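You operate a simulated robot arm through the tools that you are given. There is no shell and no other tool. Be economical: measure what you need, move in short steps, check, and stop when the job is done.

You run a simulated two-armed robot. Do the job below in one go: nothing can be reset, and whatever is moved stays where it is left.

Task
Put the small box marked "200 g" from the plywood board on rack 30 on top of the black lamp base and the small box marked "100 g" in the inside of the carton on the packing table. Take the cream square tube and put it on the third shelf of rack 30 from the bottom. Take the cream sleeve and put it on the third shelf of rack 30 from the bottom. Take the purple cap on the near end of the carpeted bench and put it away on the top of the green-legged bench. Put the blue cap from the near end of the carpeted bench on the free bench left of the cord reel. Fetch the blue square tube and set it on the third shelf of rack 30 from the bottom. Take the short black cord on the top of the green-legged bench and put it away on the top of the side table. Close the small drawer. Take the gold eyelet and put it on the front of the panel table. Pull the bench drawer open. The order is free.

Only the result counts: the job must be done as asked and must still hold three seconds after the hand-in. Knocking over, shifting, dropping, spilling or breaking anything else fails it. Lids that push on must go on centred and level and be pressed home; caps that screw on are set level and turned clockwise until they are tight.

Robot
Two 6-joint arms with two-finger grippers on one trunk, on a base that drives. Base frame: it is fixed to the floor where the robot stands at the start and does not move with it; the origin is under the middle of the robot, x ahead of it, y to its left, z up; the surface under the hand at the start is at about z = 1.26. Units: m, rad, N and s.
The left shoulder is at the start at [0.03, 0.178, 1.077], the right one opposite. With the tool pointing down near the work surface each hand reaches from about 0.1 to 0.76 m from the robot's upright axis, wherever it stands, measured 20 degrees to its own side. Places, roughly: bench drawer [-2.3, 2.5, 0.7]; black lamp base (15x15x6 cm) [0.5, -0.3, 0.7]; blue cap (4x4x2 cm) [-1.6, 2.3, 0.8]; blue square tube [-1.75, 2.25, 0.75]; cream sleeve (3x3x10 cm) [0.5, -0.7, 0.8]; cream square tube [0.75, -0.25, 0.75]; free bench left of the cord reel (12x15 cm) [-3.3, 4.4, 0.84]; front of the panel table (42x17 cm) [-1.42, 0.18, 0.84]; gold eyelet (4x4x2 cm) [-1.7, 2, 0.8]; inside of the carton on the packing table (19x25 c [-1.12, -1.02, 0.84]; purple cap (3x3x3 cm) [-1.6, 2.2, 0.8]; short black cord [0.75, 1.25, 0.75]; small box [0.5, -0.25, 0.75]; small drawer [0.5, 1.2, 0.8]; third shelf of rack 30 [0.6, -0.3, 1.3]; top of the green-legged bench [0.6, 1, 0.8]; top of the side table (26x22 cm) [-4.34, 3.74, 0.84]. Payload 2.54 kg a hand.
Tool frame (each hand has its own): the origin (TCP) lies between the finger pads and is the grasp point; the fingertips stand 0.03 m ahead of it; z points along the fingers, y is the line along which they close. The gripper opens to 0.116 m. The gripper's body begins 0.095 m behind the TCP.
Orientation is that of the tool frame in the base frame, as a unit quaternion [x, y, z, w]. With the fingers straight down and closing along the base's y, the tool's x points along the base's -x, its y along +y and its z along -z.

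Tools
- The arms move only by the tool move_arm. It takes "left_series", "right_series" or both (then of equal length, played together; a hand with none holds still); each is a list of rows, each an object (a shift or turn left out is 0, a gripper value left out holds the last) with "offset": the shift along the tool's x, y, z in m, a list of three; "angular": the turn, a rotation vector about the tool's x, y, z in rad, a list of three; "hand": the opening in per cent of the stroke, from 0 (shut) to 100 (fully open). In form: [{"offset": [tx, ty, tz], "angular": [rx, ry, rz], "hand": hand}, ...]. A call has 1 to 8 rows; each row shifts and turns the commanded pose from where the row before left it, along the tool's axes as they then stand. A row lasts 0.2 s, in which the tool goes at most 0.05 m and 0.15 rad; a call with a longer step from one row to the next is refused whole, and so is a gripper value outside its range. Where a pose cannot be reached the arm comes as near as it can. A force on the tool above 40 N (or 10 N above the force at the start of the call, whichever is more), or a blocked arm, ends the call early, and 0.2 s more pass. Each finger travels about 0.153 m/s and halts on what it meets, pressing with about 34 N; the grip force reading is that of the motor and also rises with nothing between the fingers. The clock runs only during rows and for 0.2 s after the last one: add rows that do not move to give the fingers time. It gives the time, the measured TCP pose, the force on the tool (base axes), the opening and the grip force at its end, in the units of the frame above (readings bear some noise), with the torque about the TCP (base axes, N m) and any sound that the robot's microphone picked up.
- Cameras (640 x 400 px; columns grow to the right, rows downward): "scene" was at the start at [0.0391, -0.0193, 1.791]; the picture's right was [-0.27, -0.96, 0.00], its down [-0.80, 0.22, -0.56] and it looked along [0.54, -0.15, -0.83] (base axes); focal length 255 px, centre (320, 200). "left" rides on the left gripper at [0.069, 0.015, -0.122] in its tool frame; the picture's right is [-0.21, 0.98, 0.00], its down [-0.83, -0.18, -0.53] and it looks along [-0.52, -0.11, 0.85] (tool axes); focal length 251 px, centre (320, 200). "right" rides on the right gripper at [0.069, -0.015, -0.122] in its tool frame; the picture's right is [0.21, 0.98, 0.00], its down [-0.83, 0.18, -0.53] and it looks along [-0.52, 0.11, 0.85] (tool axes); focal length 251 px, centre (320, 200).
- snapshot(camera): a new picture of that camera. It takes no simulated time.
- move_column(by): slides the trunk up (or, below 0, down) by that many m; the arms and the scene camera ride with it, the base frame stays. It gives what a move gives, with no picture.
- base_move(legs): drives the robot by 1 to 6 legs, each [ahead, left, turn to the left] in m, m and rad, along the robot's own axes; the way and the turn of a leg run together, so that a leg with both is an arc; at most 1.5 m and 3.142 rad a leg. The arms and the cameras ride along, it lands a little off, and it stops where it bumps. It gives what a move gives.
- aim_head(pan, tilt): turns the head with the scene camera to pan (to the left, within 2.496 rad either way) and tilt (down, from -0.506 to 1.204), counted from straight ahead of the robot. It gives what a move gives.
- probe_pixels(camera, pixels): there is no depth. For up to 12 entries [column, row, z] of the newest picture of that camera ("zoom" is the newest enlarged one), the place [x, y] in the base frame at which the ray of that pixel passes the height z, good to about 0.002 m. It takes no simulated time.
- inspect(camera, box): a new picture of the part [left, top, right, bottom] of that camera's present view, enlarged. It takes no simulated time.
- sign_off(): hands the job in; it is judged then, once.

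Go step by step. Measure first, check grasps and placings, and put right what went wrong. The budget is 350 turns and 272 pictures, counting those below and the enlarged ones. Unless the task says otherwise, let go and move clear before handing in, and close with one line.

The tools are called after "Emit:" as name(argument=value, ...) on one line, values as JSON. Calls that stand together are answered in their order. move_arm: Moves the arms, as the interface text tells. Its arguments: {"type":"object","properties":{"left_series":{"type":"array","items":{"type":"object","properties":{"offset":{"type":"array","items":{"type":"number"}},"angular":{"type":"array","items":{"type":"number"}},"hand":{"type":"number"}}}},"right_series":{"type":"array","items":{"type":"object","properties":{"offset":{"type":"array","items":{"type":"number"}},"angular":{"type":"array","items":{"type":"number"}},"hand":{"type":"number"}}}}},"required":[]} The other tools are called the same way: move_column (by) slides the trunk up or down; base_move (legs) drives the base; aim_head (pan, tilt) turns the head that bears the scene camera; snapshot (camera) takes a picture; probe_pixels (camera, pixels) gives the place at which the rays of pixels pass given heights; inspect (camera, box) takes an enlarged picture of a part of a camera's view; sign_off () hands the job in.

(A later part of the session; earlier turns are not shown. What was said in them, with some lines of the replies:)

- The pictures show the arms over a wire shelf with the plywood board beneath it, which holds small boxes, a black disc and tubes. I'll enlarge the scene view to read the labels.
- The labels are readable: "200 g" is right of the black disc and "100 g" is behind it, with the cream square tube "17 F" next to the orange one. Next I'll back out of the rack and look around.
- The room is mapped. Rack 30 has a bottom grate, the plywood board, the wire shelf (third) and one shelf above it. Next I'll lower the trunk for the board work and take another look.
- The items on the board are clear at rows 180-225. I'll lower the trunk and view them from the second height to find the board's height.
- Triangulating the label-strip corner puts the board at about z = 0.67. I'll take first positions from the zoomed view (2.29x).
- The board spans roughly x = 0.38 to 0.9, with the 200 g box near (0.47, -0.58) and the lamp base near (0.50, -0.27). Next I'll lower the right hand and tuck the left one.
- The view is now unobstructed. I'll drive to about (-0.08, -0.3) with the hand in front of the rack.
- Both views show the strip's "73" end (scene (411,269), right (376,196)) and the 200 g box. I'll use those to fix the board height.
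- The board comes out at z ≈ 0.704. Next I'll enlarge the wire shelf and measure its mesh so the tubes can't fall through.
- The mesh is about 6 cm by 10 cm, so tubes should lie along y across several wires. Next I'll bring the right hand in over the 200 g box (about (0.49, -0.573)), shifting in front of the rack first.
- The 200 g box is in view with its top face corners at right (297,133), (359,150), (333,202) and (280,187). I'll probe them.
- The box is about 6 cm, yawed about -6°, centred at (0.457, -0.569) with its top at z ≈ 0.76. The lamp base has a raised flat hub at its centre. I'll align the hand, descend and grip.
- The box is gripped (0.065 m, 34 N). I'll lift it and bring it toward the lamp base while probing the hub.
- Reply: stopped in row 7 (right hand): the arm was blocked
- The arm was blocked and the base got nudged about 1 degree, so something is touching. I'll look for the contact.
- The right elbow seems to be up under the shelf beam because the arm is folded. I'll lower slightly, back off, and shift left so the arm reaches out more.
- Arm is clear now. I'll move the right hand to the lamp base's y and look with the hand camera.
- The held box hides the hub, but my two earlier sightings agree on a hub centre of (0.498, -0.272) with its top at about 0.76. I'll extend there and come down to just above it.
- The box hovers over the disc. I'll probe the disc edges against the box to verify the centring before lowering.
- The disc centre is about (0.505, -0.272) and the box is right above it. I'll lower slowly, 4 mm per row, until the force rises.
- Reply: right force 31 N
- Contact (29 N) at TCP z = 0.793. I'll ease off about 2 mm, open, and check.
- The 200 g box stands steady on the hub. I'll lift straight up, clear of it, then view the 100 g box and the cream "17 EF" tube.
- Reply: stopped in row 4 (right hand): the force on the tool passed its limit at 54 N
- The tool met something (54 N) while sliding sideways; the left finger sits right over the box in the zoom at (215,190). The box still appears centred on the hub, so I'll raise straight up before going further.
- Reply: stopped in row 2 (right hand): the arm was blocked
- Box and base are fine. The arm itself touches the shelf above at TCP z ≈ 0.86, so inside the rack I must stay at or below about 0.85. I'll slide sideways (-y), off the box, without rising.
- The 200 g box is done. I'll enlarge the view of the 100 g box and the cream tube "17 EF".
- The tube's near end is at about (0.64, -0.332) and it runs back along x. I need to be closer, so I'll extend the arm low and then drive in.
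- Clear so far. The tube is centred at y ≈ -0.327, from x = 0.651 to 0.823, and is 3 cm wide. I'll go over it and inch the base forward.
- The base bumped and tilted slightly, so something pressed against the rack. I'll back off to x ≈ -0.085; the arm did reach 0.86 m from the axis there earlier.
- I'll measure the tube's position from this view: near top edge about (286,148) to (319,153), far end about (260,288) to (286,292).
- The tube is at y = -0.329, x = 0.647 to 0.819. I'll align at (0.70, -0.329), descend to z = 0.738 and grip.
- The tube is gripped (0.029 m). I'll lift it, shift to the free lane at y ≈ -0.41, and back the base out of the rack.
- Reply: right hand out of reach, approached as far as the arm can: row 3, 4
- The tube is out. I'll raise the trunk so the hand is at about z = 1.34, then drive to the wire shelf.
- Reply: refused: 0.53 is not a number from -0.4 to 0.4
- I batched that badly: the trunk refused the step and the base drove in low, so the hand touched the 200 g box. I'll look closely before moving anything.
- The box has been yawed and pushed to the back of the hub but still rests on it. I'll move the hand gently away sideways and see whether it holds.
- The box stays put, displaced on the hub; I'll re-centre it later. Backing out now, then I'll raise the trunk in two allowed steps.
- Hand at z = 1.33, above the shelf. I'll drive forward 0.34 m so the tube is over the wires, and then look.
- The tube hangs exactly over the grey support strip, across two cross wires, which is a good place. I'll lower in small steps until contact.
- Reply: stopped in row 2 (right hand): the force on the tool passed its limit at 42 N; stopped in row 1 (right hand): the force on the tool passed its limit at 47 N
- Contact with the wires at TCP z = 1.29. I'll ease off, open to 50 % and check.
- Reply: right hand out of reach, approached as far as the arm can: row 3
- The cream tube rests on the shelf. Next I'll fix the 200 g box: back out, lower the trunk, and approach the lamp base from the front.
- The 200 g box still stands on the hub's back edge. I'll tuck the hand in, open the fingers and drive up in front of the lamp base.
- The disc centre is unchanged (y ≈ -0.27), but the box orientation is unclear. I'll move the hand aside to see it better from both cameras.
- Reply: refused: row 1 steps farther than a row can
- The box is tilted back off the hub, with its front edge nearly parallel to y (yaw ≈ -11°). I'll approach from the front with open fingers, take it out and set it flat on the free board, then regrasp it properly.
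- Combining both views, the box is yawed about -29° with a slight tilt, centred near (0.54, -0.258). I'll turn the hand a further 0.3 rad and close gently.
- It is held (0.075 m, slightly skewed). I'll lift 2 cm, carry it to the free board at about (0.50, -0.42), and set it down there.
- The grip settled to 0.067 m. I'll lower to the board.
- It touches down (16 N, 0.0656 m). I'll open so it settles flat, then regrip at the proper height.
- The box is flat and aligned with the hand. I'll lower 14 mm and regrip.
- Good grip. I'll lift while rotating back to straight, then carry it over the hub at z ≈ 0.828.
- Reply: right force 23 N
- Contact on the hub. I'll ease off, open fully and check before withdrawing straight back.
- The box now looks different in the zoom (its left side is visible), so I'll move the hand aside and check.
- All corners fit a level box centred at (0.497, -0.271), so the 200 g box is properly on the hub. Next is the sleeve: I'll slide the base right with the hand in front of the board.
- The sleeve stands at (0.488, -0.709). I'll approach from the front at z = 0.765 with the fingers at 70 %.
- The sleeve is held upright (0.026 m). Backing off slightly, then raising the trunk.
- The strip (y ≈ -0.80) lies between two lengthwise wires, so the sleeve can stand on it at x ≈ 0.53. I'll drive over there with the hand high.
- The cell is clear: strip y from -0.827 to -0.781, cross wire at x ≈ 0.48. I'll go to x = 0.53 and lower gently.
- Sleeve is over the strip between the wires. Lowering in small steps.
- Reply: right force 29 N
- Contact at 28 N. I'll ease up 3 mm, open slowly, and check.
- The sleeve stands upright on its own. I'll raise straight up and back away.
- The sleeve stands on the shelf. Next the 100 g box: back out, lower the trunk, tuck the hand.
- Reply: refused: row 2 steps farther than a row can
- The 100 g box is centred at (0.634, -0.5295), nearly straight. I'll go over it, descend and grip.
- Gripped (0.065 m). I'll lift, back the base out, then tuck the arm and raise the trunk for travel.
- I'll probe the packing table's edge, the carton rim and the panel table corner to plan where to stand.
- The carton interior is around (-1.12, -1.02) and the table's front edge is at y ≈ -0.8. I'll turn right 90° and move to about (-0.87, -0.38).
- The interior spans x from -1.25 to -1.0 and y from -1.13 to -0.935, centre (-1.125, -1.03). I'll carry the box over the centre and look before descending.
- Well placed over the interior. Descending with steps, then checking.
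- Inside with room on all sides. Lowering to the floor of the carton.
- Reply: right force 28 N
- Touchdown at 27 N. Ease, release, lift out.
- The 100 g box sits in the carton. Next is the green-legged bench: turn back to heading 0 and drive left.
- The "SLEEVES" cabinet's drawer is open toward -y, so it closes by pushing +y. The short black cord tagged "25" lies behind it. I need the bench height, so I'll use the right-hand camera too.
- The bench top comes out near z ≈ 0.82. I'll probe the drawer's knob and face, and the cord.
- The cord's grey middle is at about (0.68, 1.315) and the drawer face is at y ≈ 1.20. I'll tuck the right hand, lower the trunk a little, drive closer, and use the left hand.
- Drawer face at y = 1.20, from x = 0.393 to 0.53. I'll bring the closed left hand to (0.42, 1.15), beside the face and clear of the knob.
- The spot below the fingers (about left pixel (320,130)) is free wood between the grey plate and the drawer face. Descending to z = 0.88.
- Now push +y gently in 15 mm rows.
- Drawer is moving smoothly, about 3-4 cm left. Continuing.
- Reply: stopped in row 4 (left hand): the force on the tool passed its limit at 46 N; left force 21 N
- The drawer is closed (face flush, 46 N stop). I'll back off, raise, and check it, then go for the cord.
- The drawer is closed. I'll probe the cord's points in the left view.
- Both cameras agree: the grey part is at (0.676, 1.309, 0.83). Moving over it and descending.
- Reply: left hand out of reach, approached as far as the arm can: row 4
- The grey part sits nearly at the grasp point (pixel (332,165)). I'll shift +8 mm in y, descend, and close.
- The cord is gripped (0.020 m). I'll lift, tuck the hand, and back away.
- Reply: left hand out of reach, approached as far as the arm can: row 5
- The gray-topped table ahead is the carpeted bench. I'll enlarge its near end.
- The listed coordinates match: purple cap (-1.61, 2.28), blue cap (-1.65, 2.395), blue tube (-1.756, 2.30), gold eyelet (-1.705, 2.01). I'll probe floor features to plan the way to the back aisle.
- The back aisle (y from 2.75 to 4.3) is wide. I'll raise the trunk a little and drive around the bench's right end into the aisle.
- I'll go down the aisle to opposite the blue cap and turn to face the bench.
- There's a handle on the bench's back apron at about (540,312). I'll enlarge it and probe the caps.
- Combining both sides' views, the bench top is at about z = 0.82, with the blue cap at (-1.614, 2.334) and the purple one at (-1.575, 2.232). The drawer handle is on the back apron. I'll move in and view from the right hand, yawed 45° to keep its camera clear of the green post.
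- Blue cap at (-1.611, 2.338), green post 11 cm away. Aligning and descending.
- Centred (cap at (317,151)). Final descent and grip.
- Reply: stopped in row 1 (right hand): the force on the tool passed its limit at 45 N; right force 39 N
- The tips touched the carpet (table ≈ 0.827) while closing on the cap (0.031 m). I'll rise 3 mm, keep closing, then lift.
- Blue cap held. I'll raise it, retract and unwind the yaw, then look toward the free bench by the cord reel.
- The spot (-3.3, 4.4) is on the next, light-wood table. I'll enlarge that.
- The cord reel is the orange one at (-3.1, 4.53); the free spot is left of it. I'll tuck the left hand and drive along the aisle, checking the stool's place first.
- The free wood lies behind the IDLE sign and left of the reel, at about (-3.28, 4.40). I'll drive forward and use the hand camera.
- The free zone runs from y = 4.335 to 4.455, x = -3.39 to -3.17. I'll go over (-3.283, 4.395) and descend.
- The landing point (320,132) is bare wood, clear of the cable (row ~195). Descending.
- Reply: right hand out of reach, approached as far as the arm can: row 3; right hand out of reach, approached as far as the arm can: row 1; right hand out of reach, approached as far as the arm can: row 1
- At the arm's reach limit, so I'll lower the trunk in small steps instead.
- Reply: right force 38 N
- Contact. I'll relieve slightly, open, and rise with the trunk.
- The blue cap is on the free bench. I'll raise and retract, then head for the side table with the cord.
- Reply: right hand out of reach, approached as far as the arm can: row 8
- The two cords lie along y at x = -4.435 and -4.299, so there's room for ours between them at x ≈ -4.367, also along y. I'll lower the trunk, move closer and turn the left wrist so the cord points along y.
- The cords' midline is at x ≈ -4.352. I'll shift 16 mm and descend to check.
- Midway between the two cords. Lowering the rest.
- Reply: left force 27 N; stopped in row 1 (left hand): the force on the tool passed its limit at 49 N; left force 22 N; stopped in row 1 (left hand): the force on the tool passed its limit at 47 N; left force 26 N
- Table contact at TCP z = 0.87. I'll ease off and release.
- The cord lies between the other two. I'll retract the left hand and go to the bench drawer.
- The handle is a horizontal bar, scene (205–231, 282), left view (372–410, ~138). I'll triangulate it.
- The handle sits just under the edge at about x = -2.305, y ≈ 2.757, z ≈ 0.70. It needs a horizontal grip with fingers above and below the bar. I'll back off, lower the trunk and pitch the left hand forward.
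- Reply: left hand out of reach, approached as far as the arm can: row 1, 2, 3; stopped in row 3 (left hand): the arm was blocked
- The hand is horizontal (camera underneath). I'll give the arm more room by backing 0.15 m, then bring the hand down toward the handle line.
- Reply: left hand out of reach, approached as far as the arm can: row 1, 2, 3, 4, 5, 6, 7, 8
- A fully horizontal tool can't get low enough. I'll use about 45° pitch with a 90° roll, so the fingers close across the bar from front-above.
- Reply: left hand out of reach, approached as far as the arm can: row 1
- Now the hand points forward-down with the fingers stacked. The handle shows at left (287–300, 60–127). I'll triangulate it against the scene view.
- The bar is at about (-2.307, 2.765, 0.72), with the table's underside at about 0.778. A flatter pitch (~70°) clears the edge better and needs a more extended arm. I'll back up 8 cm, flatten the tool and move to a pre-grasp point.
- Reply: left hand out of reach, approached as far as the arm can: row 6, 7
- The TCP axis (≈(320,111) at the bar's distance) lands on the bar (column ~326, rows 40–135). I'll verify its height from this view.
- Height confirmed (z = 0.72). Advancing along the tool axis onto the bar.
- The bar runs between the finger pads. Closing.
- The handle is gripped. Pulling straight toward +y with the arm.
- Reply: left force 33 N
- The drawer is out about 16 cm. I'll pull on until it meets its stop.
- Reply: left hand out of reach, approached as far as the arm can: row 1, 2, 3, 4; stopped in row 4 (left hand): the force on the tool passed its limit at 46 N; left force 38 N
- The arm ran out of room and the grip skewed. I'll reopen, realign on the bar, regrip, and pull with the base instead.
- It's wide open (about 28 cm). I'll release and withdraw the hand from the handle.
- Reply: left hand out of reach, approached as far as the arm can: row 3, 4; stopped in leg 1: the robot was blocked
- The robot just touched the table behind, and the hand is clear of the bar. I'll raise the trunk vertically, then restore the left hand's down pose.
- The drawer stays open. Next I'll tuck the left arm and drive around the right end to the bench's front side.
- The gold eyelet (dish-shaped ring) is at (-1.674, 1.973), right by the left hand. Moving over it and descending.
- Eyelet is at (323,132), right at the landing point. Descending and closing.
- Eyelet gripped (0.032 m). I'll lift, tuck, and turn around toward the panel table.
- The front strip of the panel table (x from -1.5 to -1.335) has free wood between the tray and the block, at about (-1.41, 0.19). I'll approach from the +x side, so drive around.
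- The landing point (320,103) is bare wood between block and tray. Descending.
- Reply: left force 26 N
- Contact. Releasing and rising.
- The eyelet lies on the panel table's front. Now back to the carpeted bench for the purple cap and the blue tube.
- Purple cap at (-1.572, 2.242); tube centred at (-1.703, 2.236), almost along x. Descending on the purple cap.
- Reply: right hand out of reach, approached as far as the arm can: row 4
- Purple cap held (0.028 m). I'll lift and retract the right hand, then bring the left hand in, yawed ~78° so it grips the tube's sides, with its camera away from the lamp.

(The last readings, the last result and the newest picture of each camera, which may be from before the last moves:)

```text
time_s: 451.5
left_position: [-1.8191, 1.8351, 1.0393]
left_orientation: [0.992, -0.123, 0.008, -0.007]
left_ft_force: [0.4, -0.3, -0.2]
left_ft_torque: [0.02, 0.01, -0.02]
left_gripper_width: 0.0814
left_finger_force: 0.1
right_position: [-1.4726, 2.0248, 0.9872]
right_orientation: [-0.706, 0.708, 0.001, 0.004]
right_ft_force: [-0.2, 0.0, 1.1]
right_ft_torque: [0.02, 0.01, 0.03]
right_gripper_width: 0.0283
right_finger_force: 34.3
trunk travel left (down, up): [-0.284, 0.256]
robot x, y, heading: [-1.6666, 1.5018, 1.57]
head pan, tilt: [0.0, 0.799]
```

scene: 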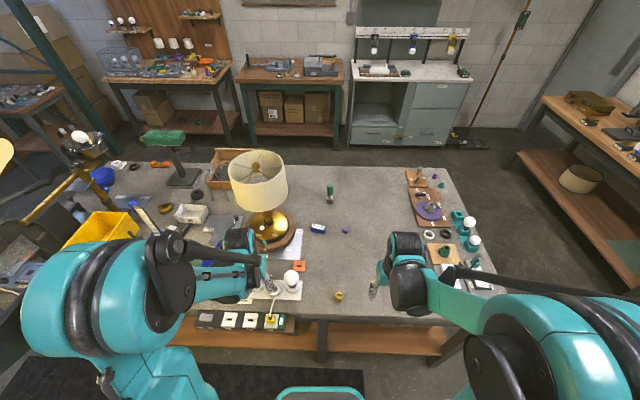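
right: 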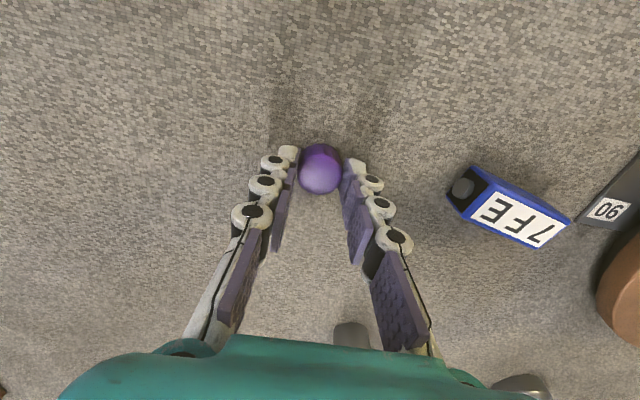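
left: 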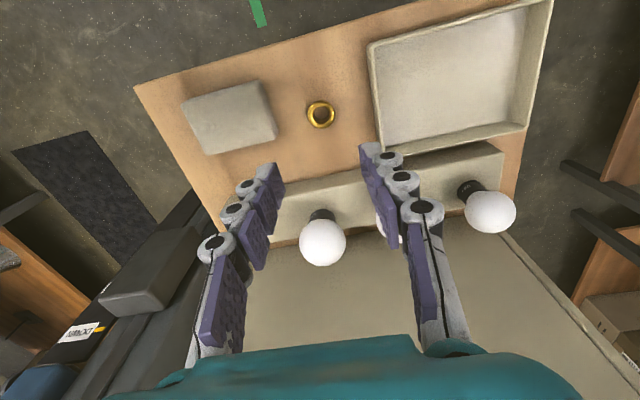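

Emit:
move_arm(left_series=[{"offset": [0.042, -0.0105, 0]}, {"offset": [0.042, -0.0105, 0]}, {"offset": [0.042, -0.0105, 0]}, {"offset": [-0.013, -0.0459, 0]}, {"offset": [-0.013, -0.0459, 0]}, {"offset": [-0.013, -0.0459, 0]}, {"offset": [-0.013, -0.0459, 0]}, {"offset": [-0.013, -0.0459, 0]}])

Emit:
snapshot(camera="left")

Emit:
snapshot(camera="scene")

```text
time_s: 453.3
left_position: [-1.6969, 2.075, 1.0391]
left_orientation: [0.992, -0.123, 0.009, -0.005]
left_ft_force: [1.2, 0.3, -0.4]
left_ft_torque: [0.0, 0.0, 0.01]
left_gripper_width: 0.0812
left_finger_force: 0.1
right_position: [-1.474, 2.0264, 0.9857]
right_orientation: [-0.706, 0.708, -0.001, 0.002]
right_ft_force: [0.0, 1.3, -1.1]
right_ft_torque: [-0.03, 0.0, 0.0]
right_gripper_width: 0.0284
right_finger_force: 33.7
trunk travel left (down, up): [-0.284, 0.256]
robot x, y, heading: [-1.6708, 1.5048, 1.569]
head pan, tilt: [0.0, 0.799]
```

```text
47 pictures are left
```

left: 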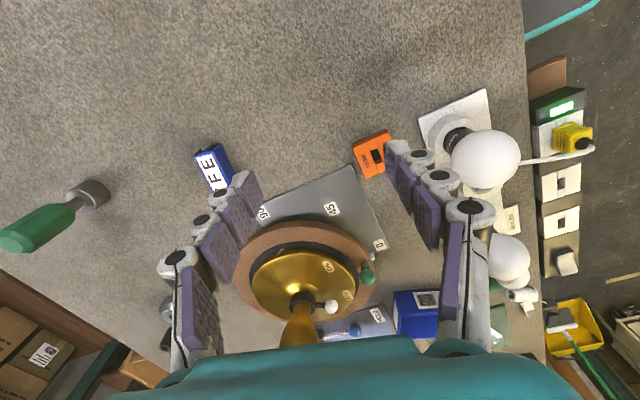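

```text
46 pictures are left
```

scene: 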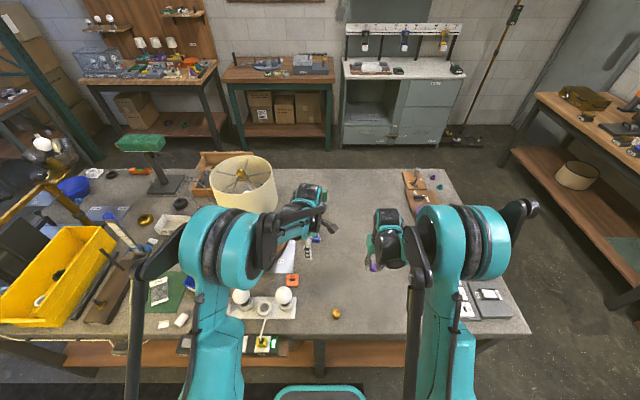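

Emit:
probe_pixels(camera="left", pixels=[[195, 155, 0.858], [221, 143, 0.858], [235, 180, 0.858], [205, 190, 0.858], [214, 168, 0.858]])

Emit:
move_arm(left_series=[{"offset": [-0.0112, -0.0387, 0]}, {"offset": [-0.0112, -0.0387, 0]}, {"offset": [-0.0112, -0.0387, 0]}, {"offset": [-0.0112, -0.0387, 0]}])

Emit:
snapshot(camera="left")

```text
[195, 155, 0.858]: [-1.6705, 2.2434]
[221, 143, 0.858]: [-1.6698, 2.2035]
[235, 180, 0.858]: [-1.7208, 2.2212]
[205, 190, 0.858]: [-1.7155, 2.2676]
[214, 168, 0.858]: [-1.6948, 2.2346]
```

```text
time_s: 454.3
left_position: [-1.7011, 2.2373, 1.0396]
left_orientation: [0.992, -0.124, 0.009, -0.005]
left_ft_force: [-0.3, -0.3, -0.4]
left_ft_torque: [0.0, -0.03, 0.05]
left_gripper_width: 0.081
left_finger_force: 0.1
right_position: [-1.4745, 2.0271, 0.9862]
right_orientation: [-0.706, 0.708, -0.002, 0.003]
right_ft_force: [0.5, -0.1, -0.1]
right_ft_torque: [-0.05, -0.01, 0.0]
right_gripper_width: 0.0282
right_finger_force: 34.3
trunk travel left (down, up): [-0.284, 0.256]
robot x, y, heading: [-1.6653, 1.5065, 1.575]
head pan, tilt: [0.0, 0.799]
```

```text
45 pictures are left
```

left: 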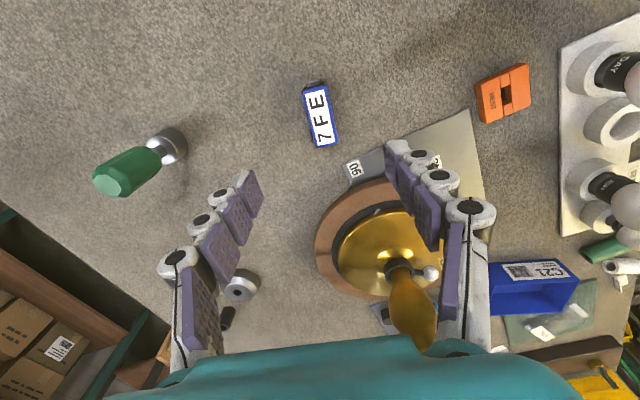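

The tube is centred and aligned under the hand. Descending and gripping.

Emit:
move_arm(left_series=[{"offset": [0, 0, 0.045], "hand": 55}, {"offset": [0, 0, 0.045]}, {"offset": [0, 0, 0.045]}, {"offset": [0, 0, 0.03]}, {"offset": [0, 0, 0.01]}, {"hand": 30}, {"hand": 15}, {"hand": 15}])

Emit:
snapshot(camera="left")

```text
time_s: 456.1
left_position: [-1.6979, 2.2349, 0.8697]
left_orientation: [0.992, -0.124, 0.008, -0.006]
left_ft_force: [0.1, 0.6, 0.6]
left_ft_torque: [-0.02, 0.0, -0.04]
left_gripper_width: 0.0288
left_finger_force: 33.5
right_position: [-1.4752, 2.0263, 0.9861]
right_orientation: [-0.706, 0.708, 0.0, 0.003]
right_ft_force: [0.6, -0.2, 0.5]
right_ft_torque: [0.0, 0.0, 0.01]
right_gripper_width: 0.028
right_finger_force: 34.1
trunk travel left (down, up): [-0.284, 0.256]
robot x, y, heading: [-1.6686, 1.5037, 1.574]
head pan, tilt: [0.0, 0.799]
```

```text
44 pictures are left
```

left: 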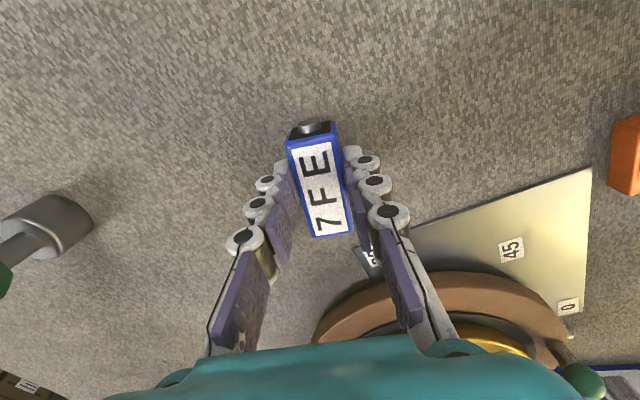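

Tube gripped. Lifting and retracting along the way it came.

Emit:
move_arm(left_series=[{"offset": [0, 0, -0.045]}, {"offset": [0, 0, -0.045]}, {"offset": [0, 0, -0.045]}, {"offset": [0, 0, -0.04]}, {"offset": [0.0118, 0.0387, 0]}, {"offset": [0.0118, 0.0387, 0]}, {"offset": [0.0118, 0.0387, 0]}, {"offset": [0.0118, 0.0387, 0]}])

Emit:
base_move(legs=[[-0.35, 0, 0]])

Emit:
move_arm(left_series=[{"angular": [0, 0, 0.15]}, {"angular": [0, 0, 0.15]}, {"angular": [0, 0, 0.15]}, {"angular": [0, 0, 0.15]}, {"angular": [0, 0, 0.15]}, {"angular": [0, 0, 0.15]}, {"angular": [0, 0, 0.15]}, {"angular": [0, 0, 0.15]}])

Emit:
move_arm(left_series=[{"angular": [0, 0, 0.12]}, {"offset": [0.04, 0.02, 0]}, {"offset": [0.04, 0.02, 0]}, {"offset": [0.04, 0.02, 0]}])

Emit:
snapshot(camera="left")

```text
time_s: 457.9
left_position: [-1.6936, 2.0691, 1.041]
left_orientation: [0.992, -0.124, 0.007, -0.006]
left_ft_force: [-0.1, 0.4, 0.2]
left_ft_torque: [0.01, 0.01, 0.01]
left_gripper_width: 0.0287
left_finger_force: 34.0
right_position: [-1.4743, 2.0248, 0.9872]
right_orientation: [-0.706, 0.708, 0.0, 0.003]
right_ft_force: [-0.2, -0.1, 0.0]
right_ft_torque: [0.03, 0.0, -0.03]
right_gripper_width: 0.0283
right_finger_force: 33.4
trunk travel left (down, up): [-0.284, 0.256]
robot x, y, heading: [-1.6685, 1.5054, 1.57]
head pan, tilt: [0.0, 0.799]
```

```text
time_s: 460.1
left_position: [-1.6952, 1.7257, 1.0408]
left_orientation: [0.993, -0.121, 0.008, -0.006]
left_ft_force: [0.0, -0.1, -1.1]
left_ft_torque: [0.02, 0.01, 0.0]
left_gripper_width: 0.0287
left_finger_force: 34.2
right_position: [-1.476, 1.68, 0.9874]
right_orientation: [-0.707, 0.707, 0.0, 0.004]
right_ft_force: [-0.3, -0.6, 0.0]
right_ft_torque: [0.06, 0.01, -0.08]
right_gripper_width: 0.0285
right_finger_force: 33.4
trunk travel left (down, up): [-0.284, 0.256]
robot x, y, heading: [-1.6701, 1.1609, 1.575]
head pan, tilt: [0.0, 0.799]
```

```text
time_s: 461.9
left_position: [-1.6953, 1.7233, 1.0403]
left_orientation: [0.75, -0.661, 0.003, -0.009]
left_ft_force: [-0.6, 0.0, -0.3]
left_ft_torque: [0.01, 0.01, -0.03]
left_gripper_width: 0.029
left_finger_force: 34.1
right_position: [-1.4749, 1.6803, 0.986]
right_orientation: [0.708, -0.706, 0.001, -0.003]
right_ft_force: [-0.7, 0.0, -0.1]
right_ft_torque: [-0.03, 0.0, 0.0]
right_gripper_width: 0.0282
right_finger_force: 34.3
trunk travel left (down, up): [-0.284, 0.256]
robot x, y, heading: [-1.666, 1.1561, 1.574]
head pan, tilt: [0.0, 0.799]
```

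```text
time_s: 462.9
left_position: [-1.7564, 1.602, 1.0407]
left_orientation: [0.709, -0.705, 0.002, -0.01]
left_ft_force: [-0.1, -0.7, -0.1]
left_ft_torque: [0.03, -0.03, -0.01]
left_gripper_width: 0.0288
left_finger_force: 34.0
right_position: [-1.475, 1.6798, 0.9873]
right_orientation: [-0.707, 0.708, 0.0, 0.004]
right_ft_force: [-0.6, -0.3, 0.2]
right_ft_torque: [0.03, 0.0, 0.04]
right_gripper_width: 0.0282
right_finger_force: 33.9
trunk travel left (down, up): [-0.284, 0.256]
robot x, y, heading: [-1.6702, 1.1573, 1.572]
head pan, tilt: [0.0, 0.799]
```

```text
43 pictures are left
```

left: 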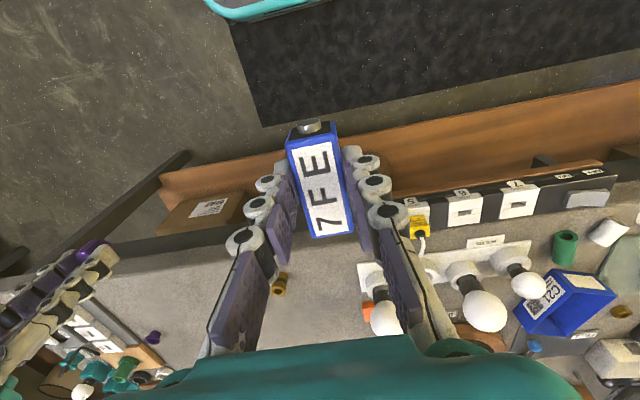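

Both items in hand. I'll drive to the green-legged bench.

Emit:
base_move(legs=[[0, 0, -1.572], [1.25, 0, 0]])

Emit:
move_column(by=0.1)

Emit:
aim_head(pan=-0.1, tilt=0.75)

Emit:
snapshot(camera="scene")

```text
time_s: 473.1
left_position: [0.0418, 1.2553, 1.0394]
left_orientation: [-0.011, 1.0, -0.008, 0.004]
left_ft_force: [0.6, -0.1, -0.5]
left_ft_torque: [0.0, 0.01, -0.01]
left_gripper_width: 0.0289
left_finger_force: 33.7
right_position: [0.1239, 0.9761, 0.9869]
right_orientation: [-0.007, 1.0, -0.002, 0.003]
right_ft_force: [0.1, -0.7, -0.1]
right_ft_torque: [-0.04, -0.01, 0.01]
right_gripper_width: 0.0281
right_finger_force: 33.7
trunk travel left (down, up): [-0.284, 0.256]
robot x, y, heading: [-0.4012, 1.1662, 0.017]
head pan, tilt: [0.0, 0.799]
```

```text
time_s: 474.5
left_position: [0.0409, 1.255, 1.1383]
left_orientation: [-0.011, 1.0, -0.008, 0.004]
left_ft_force: [-0.5, 0.3, -1.2]
left_ft_torque: [0.0, 0.01, -0.03]
left_gripper_width: 0.0288
left_finger_force: 34.3
right_position: [0.1241, 0.9783, 1.0852]
right_orientation: [-0.007, 1.0, -0.002, 0.002]
right_ft_force: [-0.3, 0.8, -0.3]
right_ft_torque: [0.02, -0.01, -0.01]
right_gripper_width: 0.0281
right_finger_force: 33.8
trunk travel left (down, up): [-0.384, 0.156]
robot x, y, heading: [-0.4021, 1.1607, 0.018]
head pan, tilt: [0.0, 0.799]
```

```text
time_s: 475.1
left_position: [0.0424, 1.2545, 1.1392]
left_orientation: [-0.01, 1.0, -0.009, 0.004]
left_ft_force: [-0.3, 0.6, -0.2]
left_ft_torque: [0.01, -0.03, -0.02]
left_gripper_width: 0.0288
left_finger_force: 34.1
right_position: [0.1225, 0.9759, 1.0866]
right_orientation: [-0.007, 1.0, -0.003, 0.002]
right_ft_force: [-0.1, 0.1, 0.3]
right_ft_torque: [-0.01, 0.02, -0.01]
right_gripper_width: 0.0283
right_finger_force: 34.1
trunk travel left (down, up): [-0.384, 0.156]
robot x, y, heading: [-0.4006, 1.1614, 0.017]
head pan, tilt: [-0.099, 0.75]
```

```text
42 pictures are left
```

scene: 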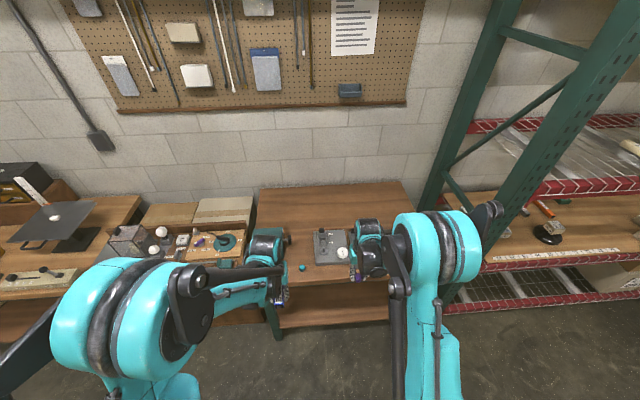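

Emit:
base_move(legs=[[0.28, 0, -0.017]])

Emit:
move_arm(right_series=[{"offset": [-0.045, 0, 0], "angular": [0, 0, 0.0]}, {"offset": [-0.045, 0, 0]}, {"offset": [-0.045, 0, 0]}, {"offset": [-0.045, 0, 0]}, {"offset": [-0.025, 0, 0]}, {"offset": [0, 0, 0.045]}, {"offset": [0, 0, 0.045]}])

Emit:
snapshot(camera="right")

```text
time_s: 477.1
left_position: [0.327, 1.2526, 1.1394]
left_orientation: [-0.004, 1.0, -0.009, 0.005]
left_ft_force: [-0.2, -0.9, 0.5]
left_ft_torque: [0.01, 0.03, 0.0]
left_gripper_width: 0.0289
left_finger_force: 33.9
right_position: [0.4043, 0.9729, 1.0879]
right_orientation: [-0.001, 1.0, -0.002, 0.002]
right_ft_force: [0.0, -0.2, 0.4]
right_ft_torque: [0.03, 0.02, -0.01]
right_gripper_width: 0.0285
right_finger_force: 33.9
trunk travel left (down, up): [-0.384, 0.156]
robot x, y, heading: [-0.1197, 1.1678, 0.008]
head pan, tilt: [-0.099, 0.75]
```

```text
time_s: 478.7
left_position: [0.3283, 1.2514, 1.14]
left_orientation: [-0.004, 1.0, -0.009, 0.004]
left_ft_force: [0.9, 0.3, -1.7]
left_ft_torque: [-0.02, 0.01, 0.03]
left_gripper_width: 0.0289
left_finger_force: 33.5
right_position: [0.608, 0.9729, 0.9975]
right_orientation: [0.0, 1.0, -0.003, 0.001]
right_ft_force: [0.5, 0.1, -0.4]
right_ft_torque: [-0.03, -0.01, 0.0]
right_gripper_width: 0.0285
right_finger_force: 33.8
trunk travel left (down, up): [-0.384, 0.156]
robot x, y, heading: [-0.1189, 1.1642, -0.001]
head pan, tilt: [-0.099, 0.75]
```

```text
41 pictures are left
```

right: 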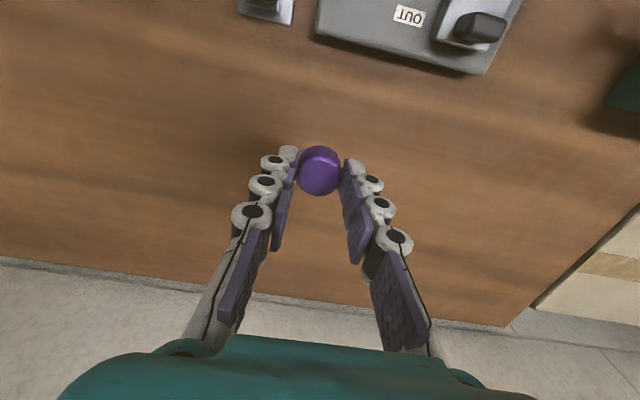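

Bare wood under the cap. Lowering.

Emit:
move_arm(right_series=[{"offset": [0, 0, 0.045]}, {"offset": [0, 0, 0.045]}, {"offset": [0, 0, 0.025]}, {"offset": [0, 0, 0.006]}])

Emit:
move_arm(right_series=[{"offset": [0, 0, 0.005]}])

Emit:
move_arm(right_series=[{"offset": [0, 0, 0.005]}])

```text
time_s: 479.7
left_position: [0.3273, 1.2527, 1.1389]
left_orientation: [-0.003, 1.0, -0.008, 0.004]
left_ft_force: [0.2, -0.3, -1.1]
left_ft_torque: [-0.02, -0.01, 0.04]
left_gripper_width: 0.029
left_finger_force: 34.1
right_position: [0.591, 0.9728, 0.8945]
right_orientation: [-0.001, 1.0, -0.004, 0.002]
right_ft_force: [0.4, -0.8, -0.5]
right_ft_torque: [0.04, 0.04, 0.04]
right_gripper_width: 0.0283
right_finger_force: 34.1
right hand out of reach, approached as far as the arm can: row 3, 4
trunk travel left (down, up): [-0.384, 0.156]
robot x, y, heading: [-0.1178, 1.166, 0.006]
head pan, tilt: [-0.099, 0.75]
```

```text
time_s: 480.1
left_position: [0.327, 1.2521, 1.1391]
left_orientation: [-0.004, 1.0, -0.008, 0.005]
left_ft_force: [0.5, -0.1, 0.2]
left_ft_torque: [0.0, 0.03, 0.02]
left_gripper_width: 0.0288
left_finger_force: 34.1
right_position: [0.5886, 0.9722, 0.8928]
right_orientation: [-0.001, 1.0, -0.003, 0.002]
right_ft_force: [-0.3, -0.5, 0.0]
right_ft_torque: [0.01, 0.02, 0.0]
right_gripper_width: 0.028
right_finger_force: 33.5
right hand out of reach, approached as far as the arm can: row 1
trunk travel left (down, up): [-0.384, 0.156]
robot x, y, heading: [-0.1173, 1.1666, 0.004]
head pan, tilt: [-0.099, 0.75]
```

```text
time_s: 480.5
left_position: [0.3255, 1.2513, 1.1374]
left_orientation: [-0.005, 1.0, -0.008, 0.004]
left_ft_force: [-1.0, -0.2, -1.0]
left_ft_torque: [0.0, 0.01, -0.01]
left_gripper_width: 0.0288
left_finger_force: 33.7
right_position: [0.5861, 0.972, 0.8912]
right_orientation: [-0.001, 1.0, -0.003, 0.003]
right_ft_force: [-0.5, -0.1, -0.4]
right_ft_torque: [0.03, 0.01, 0.0]
right_gripper_width: 0.0281
right_finger_force: 33.6
right hand out of reach, approached as far as the arm can: row 1
trunk travel left (down, up): [-0.384, 0.156]
robot x, y, heading: [-0.1219, 1.1656, 0.007]
head pan, tilt: [-0.099, 0.75]
```

Reach limit; lowering with the trunk.

Emit:
move_column(by=-0.02)

Emit:
move_column(by=-0.006)

Emit:
move_column(by=-0.005)

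```text
time_s: 481.2
left_position: [0.3257, 1.2519, 1.1194]
left_orientation: [-0.003, 1.0, -0.008, 0.005]
left_ft_force: [0.1, 0.7, -0.3]
left_ft_torque: [-0.01, -0.01, 0.01]
left_gripper_width: 0.0287
left_finger_force: 34.6
right_position: [0.5849, 0.9721, 0.8717]
right_orientation: [0.0, 1.0, -0.003, 0.003]
right_ft_force: [0.1, 0.5, -0.5]
right_ft_torque: [-0.02, 0.02, -0.01]
right_gripper_width: 0.028
right_finger_force: 34.4
trunk travel left (down, up): [-0.364, 0.176]
robot x, y, heading: [-0.1212, 1.1706, 0.001]
head pan, tilt: [-0.099, 0.75]
```

```text
time_s: 481.7
left_position: [0.3253, 1.252, 1.1136]
left_orientation: [-0.005, 1.0, -0.01, 0.004]
left_ft_force: [-0.1, 0.3, -1.3]
left_ft_torque: [-0.03, 0.01, -0.04]
left_gripper_width: 0.0285
left_finger_force: 34.0
right_position: [0.5874, 0.9728, 0.8649]
right_orientation: [0.0, 1.0, -0.002, 0.002]
right_ft_force: [0.3, -0.7, 0.3]
right_ft_torque: [-0.02, 0.02, 0.0]
right_gripper_width: 0.028
right_finger_force: 33.6
trunk travel left (down, up): [-0.358, 0.182]
robot x, y, heading: [-0.1222, 1.1643, 0.006]
head pan, tilt: [-0.099, 0.75]
```

```text
time_s: 482.3
left_position: [0.3264, 1.2528, 1.1089]
left_orientation: [-0.005, 1.0, -0.009, 0.004]
left_ft_force: [-0.3, -0.4, -0.9]
left_ft_torque: [-0.03, 0.03, -0.03]
left_gripper_width: 0.0288
left_finger_force: 33.9
right_position: [0.5857, 0.9722, 0.8615]
right_orientation: [-0.001, 1.0, -0.002, 0.002]
right_ft_force: [1.1, -1.5, 11.1]
right_ft_torque: [0.06, -0.02, -0.02]
right_gripper_width: 0.0282
right_finger_force: 33.6
trunk travel left (down, up): [-0.353, 0.187]
robot x, y, heading: [-0.1172, 1.1665, 0.002]
head pan, tilt: [-0.099, 0.75]
```

Contact (11 N). Releasing and raising with the trunk.

Emit:
move_arm(right_series=[{"hand": 35}, {"hand": 45}, {}])

Emit:
move_column(by=0.15)

Emit:
snapshot(camera="right")

```text
time_s: 483.1
left_position: [0.3255, 1.2521, 1.1085]
left_orientation: [-0.005, 1.0, -0.008, 0.004]
left_ft_force: [0.1, -0.9, -0.4]
left_ft_torque: [0.01, -0.03, 0.04]
left_gripper_width: 0.0287
left_finger_force: 34.1
right_position: [0.5862, 0.973, 0.8606]
right_orientation: [-0.001, 1.0, -0.003, 0.003]
right_ft_force: [-0.3, -0.6, 0.0]
right_ft_torque: [0.03, -0.03, -0.01]
right_gripper_width: 0.0524
right_finger_force: 0.0
trunk travel left (down, up): [-0.353, 0.187]
robot x, y, heading: [-0.12, 1.1665, -0.0]
head pan, tilt: [-0.099, 0.75]
```

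```text
time_s: 484.8
left_position: [0.3257, 1.2516, 1.2575]
left_orientation: [-0.005, 1.0, -0.01, 0.004]
left_ft_force: [-0.1, 0.5, -0.2]
left_ft_torque: [0.0, 0.04, -0.01]
left_gripper_width: 0.029
left_finger_force: 33.6
right_position: [0.5869, 0.9722, 1.0107]
right_orientation: [-0.001, 1.0, -0.002, 0.002]
right_ft_force: [0.3, -0.8, 0.4]
right_ft_torque: [-0.01, 0.01, 0.0]
right_gripper_width: 0.0525
right_finger_force: 0.1
trunk travel left (down, up): [-0.503, 0.037]
robot x, y, heading: [-0.1215, 1.1639, 0.004]
head pan, tilt: [-0.099, 0.75]
```

```text
40 pictures are left
```

right: 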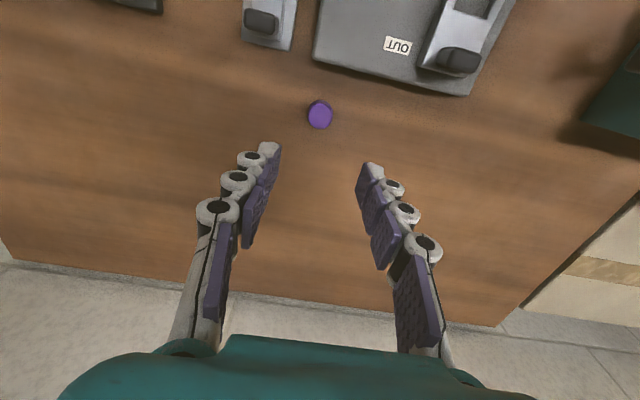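

The purple cap is on the green-legged bench. I'll retract and go to rack 30 with the tube, aiming for the left grey strip (y ≈ 0.03).

Emit:
move_arm(right_series=[{"offset": [0.045, 0, -0.015]}, {"offset": [0.045, 0, -0.015]}, {"offset": [0.045, 0, -0.015]}, {"offset": [0.045, 0, -0.015]}, {"offset": [0.045, 0, -0.015]}, {"offset": [0.045, 0, -0.015]}, {"offset": [0.045, 0, -0.015]}])

Emit:
base_move(legs=[[-0.35, 0, 0], [0, -1.42, 0]])

Emit:
move_column(by=0.036)

Emit:
move_arm(left_series=[{"offset": [0, 0.02, -0.03]}, {"offset": [0, 0, -0.03]}, {"offset": [0, 0, -0.02]}])

Emit:
aim_head(pan=0.1, tilt=0.75)

Emit:
snapshot(camera="scene")

```text
time_s: 486.4
left_position: [0.3232, 1.2518, 1.2604]
left_orientation: [-0.004, 1.0, -0.009, 0.005]
left_ft_force: [-0.9, -0.3, 0.2]
left_ft_torque: [0.0, -0.03, 0.0]
left_gripper_width: 0.029
left_finger_force: 33.9
right_position: [0.321, 0.9713, 1.1577]
right_orientation: [0.0, 1.0, -0.002, 0.003]
right_ft_force: [-1.3, 0.2, 0.0]
right_ft_torque: [-0.02, -0.02, 0.02]
right_gripper_width: 0.0522
right_finger_force: 0.0
right hand out of reach, approached as far as the arm can: row 5, 6, 7
trunk travel left (down, up): [-0.503, 0.037]
robot x, y, heading: [-0.1189, 1.1684, 0.001]
head pan, tilt: [-0.099, 0.75]
```

```text
time_s: 495.2
left_position: [-0.0301, -0.1183, 1.2586]
left_orientation: [-0.003, 1.0, -0.008, 0.005]
left_ft_force: [0.3, 1.0, -0.7]
left_ft_torque: [0.01, 0.01, 0.01]
left_gripper_width: 0.0286
left_finger_force: 34.0
right_position: [-0.0337, -0.4, 1.1564]
right_orientation: [0.0, 1.0, -0.002, 0.001]
right_ft_force: [-0.1, 0.6, 0.5]
right_ft_torque: [0.01, 0.0, 0.01]
right_gripper_width: 0.0522
right_finger_force: 0.0
trunk travel left (down, up): [-0.503, 0.037]
robot x, y, heading: [-0.4791, -0.2063, 0.002]
head pan, tilt: [-0.099, 0.75]
```

```text
time_s: 496.0
left_position: [-0.0295, -0.1205, 1.2945]
left_orientation: [-0.003, 1.0, -0.008, 0.003]
left_ft_force: [0.1, 0.1, 0.2]
left_ft_torque: [0.01, 0.01, -0.01]
left_gripper_width: 0.0288
left_finger_force: 34.4
right_position: [-0.0338, -0.3996, 1.1919]
right_orientation: [0.0, 1.0, -0.002, 0.001]
right_ft_force: [1.2, -0.3, -0.1]
right_ft_torque: [0.01, 0.03, -0.01]
right_gripper_width: 0.052
right_finger_force: 0.0
trunk travel left (down, up): [-0.539, 0.001]
robot x, y, heading: [-0.4769, -0.2073, 0.002]
head pan, tilt: [-0.099, 0.75]
```

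```text
time_s: 496.8
left_position: [-0.0332, -0.0983, 1.374]
left_orientation: [-0.003, 1.0, -0.008, 0.005]
left_ft_force: [0.9, -0.2, -1.1]
left_ft_torque: [0.02, 0.02, -0.01]
left_gripper_width: 0.0288
left_finger_force: 33.5
right_position: [-0.0345, -0.4007, 1.191]
right_orientation: [0.0, 1.0, -0.002, 0.002]
right_ft_force: [0.2, 0.0, -0.1]
right_ft_torque: [-0.01, -0.02, -0.01]
right_gripper_width: 0.0522
right_finger_force: 0.1
trunk travel left (down, up): [-0.539, 0.001]
robot x, y, heading: [-0.4766, -0.2065, 0.003]
head pan, tilt: [-0.099, 0.75]
```

```text
time_s: 497.5
left_position: [-0.0316, -0.0988, 1.3737]
left_orientation: [-0.004, 1.0, -0.009, 0.005]
left_ft_force: [0.8, -0.3, -1.1]
left_ft_torque: [0.0, 0.01, -0.03]
left_gripper_width: 0.0289
left_finger_force: 34.0
right_position: [-0.035, -0.3994, 1.1917]
right_orientation: [0.0, 1.0, -0.003, 0.001]
right_ft_force: [-0.2, -0.2, 1.4]
right_ft_torque: [-0.02, 0.03, 0.04]
right_gripper_width: 0.0524
right_finger_force: 0.0
trunk travel left (down, up): [-0.539, 0.001]
robot x, y, heading: [-0.4754, -0.2078, 0.001]
head pan, tilt: [0.099, 0.75]
```

```text
39 pictures are left
```

scene: 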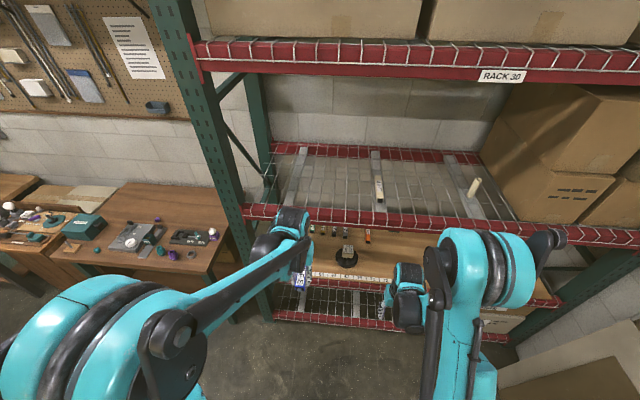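

Emit:
probe_pixels(camera="scene", pixels=[[303, 155, 1.25], [286, 195, 1.25], [296, 155, 1.25], [281, 195, 1.25], [294, 195, 1.25]])

Emit:
base_move(legs=[[0.3, 0, 0]])

Emit:
move_arm(left_series=[{"offset": [-0.03, 0.035, 0]}, {"offset": [-0.03, 0.035, 0]}, {"offset": [-0.03, 0.035, 0]}, {"offset": [-0.04, 0.02, 0]}])

Emit:
snapshot(camera="left")

```text
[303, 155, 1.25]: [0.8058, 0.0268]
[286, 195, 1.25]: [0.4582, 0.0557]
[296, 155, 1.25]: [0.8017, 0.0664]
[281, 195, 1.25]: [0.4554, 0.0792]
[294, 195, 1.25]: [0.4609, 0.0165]
```

```text
time_s: 499.5
left_position: [0.2633, -0.0983, 1.3733]
left_orientation: [-0.004, 1.0, -0.009, 0.005]
left_ft_force: [-0.2, -0.4, -1.0]
left_ft_torque: [0.01, 0.01, 0.03]
left_gripper_width: 0.0288
left_finger_force: 34.0
right_position: [0.2616, -0.3969, 1.1942]
right_orientation: [-0.001, 1.0, -0.003, 0.002]
right_ft_force: [-0.2, 0.3, -0.7]
right_ft_torque: [-0.02, -0.02, 0.03]
right_gripper_width: 0.0522
right_finger_force: 0.0
trunk travel left (down, up): [-0.539, 0.001]
robot x, y, heading: [-0.1799, -0.2066, 0.008]
head pan, tilt: [0.099, 0.75]
```

```text
time_s: 500.5
left_position: [0.396, 0.0307, 1.372]
left_orientation: [-0.004, 1.0, -0.009, 0.004]
left_ft_force: [-0.2, -0.4, -0.8]
left_ft_torque: [-0.01, 0.04, 0.0]
left_gripper_width: 0.0286
left_finger_force: 34.2
right_position: [0.2648, -0.3979, 1.1909]
right_orientation: [-0.001, 1.0, -0.003, 0.001]
right_ft_force: [0.5, -0.2, 0.3]
right_ft_torque: [-0.01, 0.05, 0.0]
right_gripper_width: 0.0524
right_finger_force: 0.0
trunk travel left (down, up): [-0.539, 0.001]
robot x, y, heading: [-0.1791, -0.2025, 0.002]
head pan, tilt: [0.099, 0.75]
```

```text
38 pictures are left
```

left: 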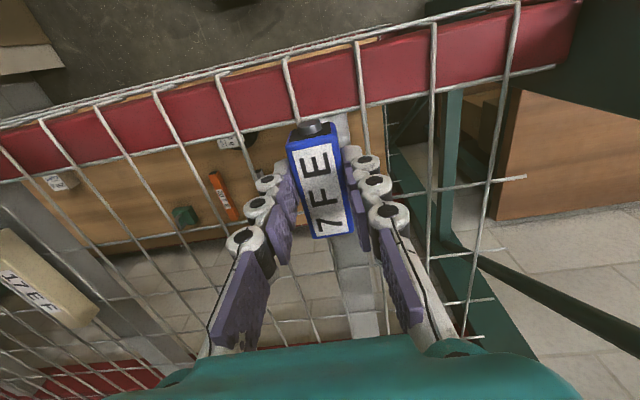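

Emit:
probe_pixels(camera="left", pixels=[[338, 270, 1.25], [372, 265, 1.25], [352, 330, 1.25], [380, 330, 1.25], [386, 150, 1.256], [362, 60, 1.256]])

Emit:
inspect(camera="left", box=[260, 30, 440, 350])

```text
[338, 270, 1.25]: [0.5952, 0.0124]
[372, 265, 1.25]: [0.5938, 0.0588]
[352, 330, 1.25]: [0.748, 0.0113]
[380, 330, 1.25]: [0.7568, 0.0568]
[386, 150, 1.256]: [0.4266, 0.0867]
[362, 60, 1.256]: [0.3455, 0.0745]
```

```text
1.25 times, centred on (350, 190) of left
```

zoom: 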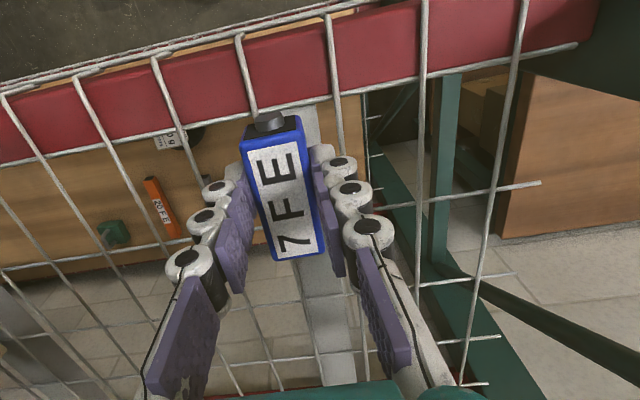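

Strip spans y from 0.012 to 0.058. Moving to (0.53, 0.035) and lowering.

Emit:
move_arm(left_series=[{"offset": [-0.045, 0.001, 0]}, {"offset": [-0.045, 0.001, 0]}, {"offset": [-0.044, 0.002, 0]}, {"offset": [0, 0, 0.03]}, {"offset": [0, 0, 0.03]}, {"offset": [0, 0, 0.008]}])

Emit:
snapshot(camera="left")

Emit:
move_arm(left_series=[{"offset": [0, 0, 0.004]}])

Emit:
move_arm(left_series=[{"offset": [0, 0, 0.004]}])

```text
time_s: 501.9
left_position: [0.529, 0.0338, 1.3051]
left_orientation: [-0.004, 1.0, -0.008, 0.004]
left_ft_force: [-0.6, -1.0, -0.4]
left_ft_torque: [0.03, 0.0, -0.02]
left_gripper_width: 0.0288
left_finger_force: 34.5
right_position: [0.2629, -0.3986, 1.1923]
right_orientation: [-0.001, 1.0, -0.002, 0.001]
right_ft_force: [-0.6, -0.3, 0.1]
right_ft_torque: [0.01, -0.03, 0.0]
right_gripper_width: 0.0522
right_finger_force: 0.0
trunk travel left (down, up): [-0.539, 0.001]
robot x, y, heading: [-0.1778, -0.2017, 0.005]
head pan, tilt: [0.099, 0.75]
```

```text
36 pictures are left
```

left: 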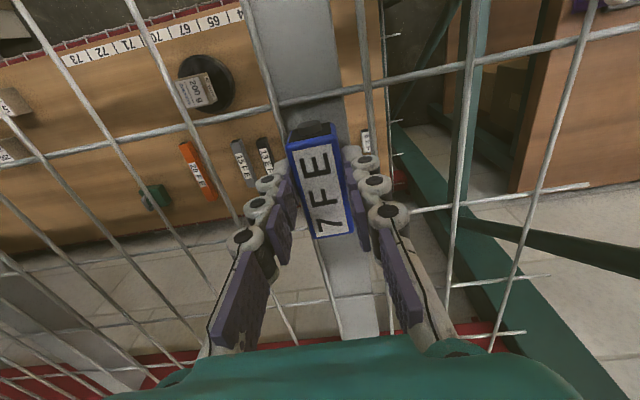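

```text
time_s: 502.3
left_position: [0.5286, 0.032, 1.3012]
left_orientation: [-0.005, 1.0, -0.009, 0.004]
left_ft_force: [0.5, -0.2, -0.6]
left_ft_torque: [-0.02, 0.02, -0.01]
left_gripper_width: 0.0286
left_finger_force: 33.7
right_position: [0.2636, -0.3989, 1.1929]
right_orientation: [-0.001, 1.0, -0.003, 0.003]
right_ft_force: [0.8, 0.3, 0.1]
right_ft_torque: [0.06, 0.04, 0.01]
right_gripper_width: 0.0521
right_finger_force: 0.1
trunk travel left (down, up): [-0.539, 0.001]
robot x, y, heading: [-0.1789, -0.2058, 0.005]
head pan, tilt: [0.099, 0.75]
```

```text
time_s: 502.7
left_position: [0.5276, 0.0321, 1.3001]
left_orientation: [-0.005, 1.0, -0.009, 0.006]
left_ft_force: [7.6, 1.6, 23.6]
left_ft_torque: [0.27, 0.3, -0.09]
left_gripper_width: 0.0286
left_finger_force: 33.8
right_position: [0.2625, -0.3994, 1.1916]
right_orientation: [-0.001, 1.0, -0.002, 0.003]
right_ft_force: [-1.3, 0.1, -0.3]
right_ft_torque: [0.03, -0.04, 0.01]
right_gripper_width: 0.0519
right_finger_force: 0.0
trunk travel left (down, up): [-0.539, 0.001]
robot x, y, heading: [-0.1806, -0.2045, 0.006]
head pan, tilt: [0.099, 0.75]
```

Contact. Easing, releasing slightly, and checking.

Emit:
move_arm(left_series=[{"offset": [0, 0, -0.001]}, {"hand": 35}, {"hand": 45}, {}])

Emit:
move_arm(left_series=[{"offset": [0, 0, -0.03]}, {"offset": [0, 0, -0.04]}, {"offset": [0.03, 0, -0.02]}, {"offset": [0.045, 0, 0]}, {"offset": [0.045, 0, 0]}])

Emit:
snapshot(camera="left")

```text
time_s: 503.7
left_position: [0.5296, 0.0335, 1.2975]
left_orientation: [-0.003, 1.0, -0.009, 0.004]
left_ft_force: [0.1, -0.4, 0.0]
left_ft_torque: [0.0, 0.0, 0.0]
left_gripper_width: 0.0524
left_finger_force: 0.1
right_position: [0.2638, -0.3989, 1.1918]
right_orientation: [-0.001, 1.0, -0.003, 0.002]
right_ft_force: [-0.1, -0.3, -0.1]
right_ft_torque: [-0.01, 0.02, 0.04]
right_gripper_width: 0.0525
right_finger_force: 0.1
trunk travel left (down, up): [-0.539, 0.001]
robot x, y, heading: [-0.179, -0.2058, 0.01]
head pan, tilt: [0.099, 0.75]
```

```text
time_s: 504.9
left_position: [0.4025, 0.0314, 1.388]
left_orientation: [-0.004, 1.0, -0.009, 0.005]
left_ft_force: [-0.6, -0.8, 1.1]
left_ft_torque: [0.01, -0.02, 0.01]
left_gripper_width: 0.0524
left_finger_force: 0.0
right_position: [0.2622, -0.3988, 1.1923]
right_orientation: [-0.001, 1.0, -0.002, 0.002]
right_ft_force: [-0.4, -0.1, 0.5]
right_ft_torque: [-0.02, -0.02, -0.02]
right_gripper_width: 0.0522
right_finger_force: 0.0
trunk travel left (down, up): [-0.539, 0.001]
robot x, y, heading: [-0.1781, -0.2038, 0.005]
head pan, tilt: [0.099, 0.75]
```

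```text
35 pictures are left
```

left: 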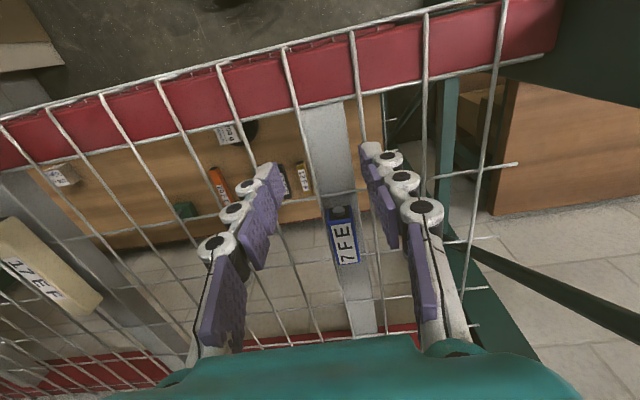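

The blue tube lies on the shelf strip. I'll back clear and do a final check of the rack.

Emit:
base_move(legs=[[-0.4, 0, 0]])

Emit:
aim_head(pan=-0.05, tilt=0.7)

Emit:
inspect(camera="scene", box=[230, 130, 510, 305])

Emit:
inspect(camera="scene", box=[20, 150, 260, 300])

```text
time_s: 507.5
left_position: [-0.0042, 0.028, 1.3848]
left_orientation: [-0.002, 1.0, -0.008, 0.004]
left_ft_force: [-0.1, -0.3, 0.7]
left_ft_torque: [-0.01, 0.01, 0.0]
left_gripper_width: 0.0522
left_finger_force: 0.1
right_position: [-0.1474, -0.4004, 1.1922]
right_orientation: [0.001, 1.0, -0.003, 0.002]
right_ft_force: [-0.2, -0.1, -0.5]
right_ft_torque: [0.03, -0.01, -0.02]
right_gripper_width: 0.0523
right_finger_force: 0.0
trunk travel left (down, up): [-0.539, 0.001]
robot x, y, heading: [-0.5898, -0.209, 0.0]
head pan, tilt: [0.099, 0.75]
```

```text
time_s: 508.2
left_position: [-0.0057, 0.029, 1.3849]
left_orientation: [-0.002, 1.0, -0.009, 0.005]
left_ft_force: [0.0, -1.0, 0.6]
left_ft_torque: [0.0, 0.0, 0.0]
left_gripper_width: 0.0521
left_finger_force: 0.1
right_position: [-0.1484, -0.4014, 1.1927]
right_orientation: [0.001, 1.0, -0.002, 0.002]
right_ft_force: [0.3, 0.2, -1.3]
right_ft_torque: [0.02, -0.01, -0.01]
right_gripper_width: 0.0524
right_finger_force: 0.1
trunk travel left (down, up): [-0.539, 0.001]
robot x, y, heading: [-0.5915, -0.203, -0.002]
head pan, tilt: [-0.051, 0.7]
```

```text
2.29 times, centred on (370, 218) of scene
```

zoom: 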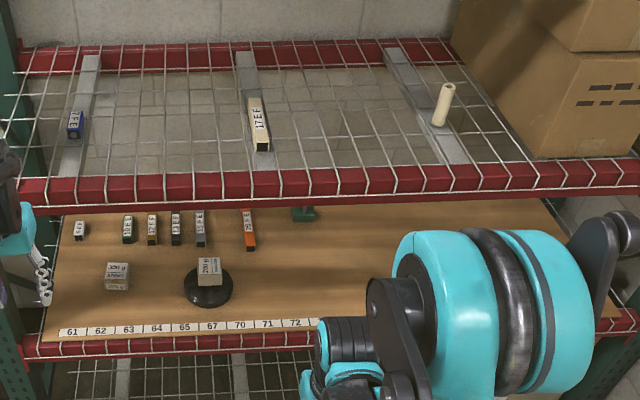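

```text
2.67 times, centred on (140, 225) of scene
```

zoom: 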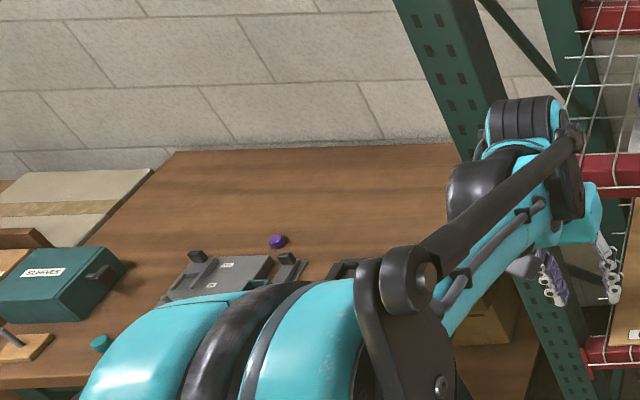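

The closing views show all three shelf items on rack 30, the 200 g box on the lamp base, the purple cap on the green-legged bench and the small drawer shut. I checked the other placements right after releasing them. Handing in.

Emit:
sign_off()

```text
The job is handed in.
```

All eleven items are done and the job is handed in; partway through, the hand bumped the 200 g box on the lamp base, but I re-centred it and it stood level at the last look.
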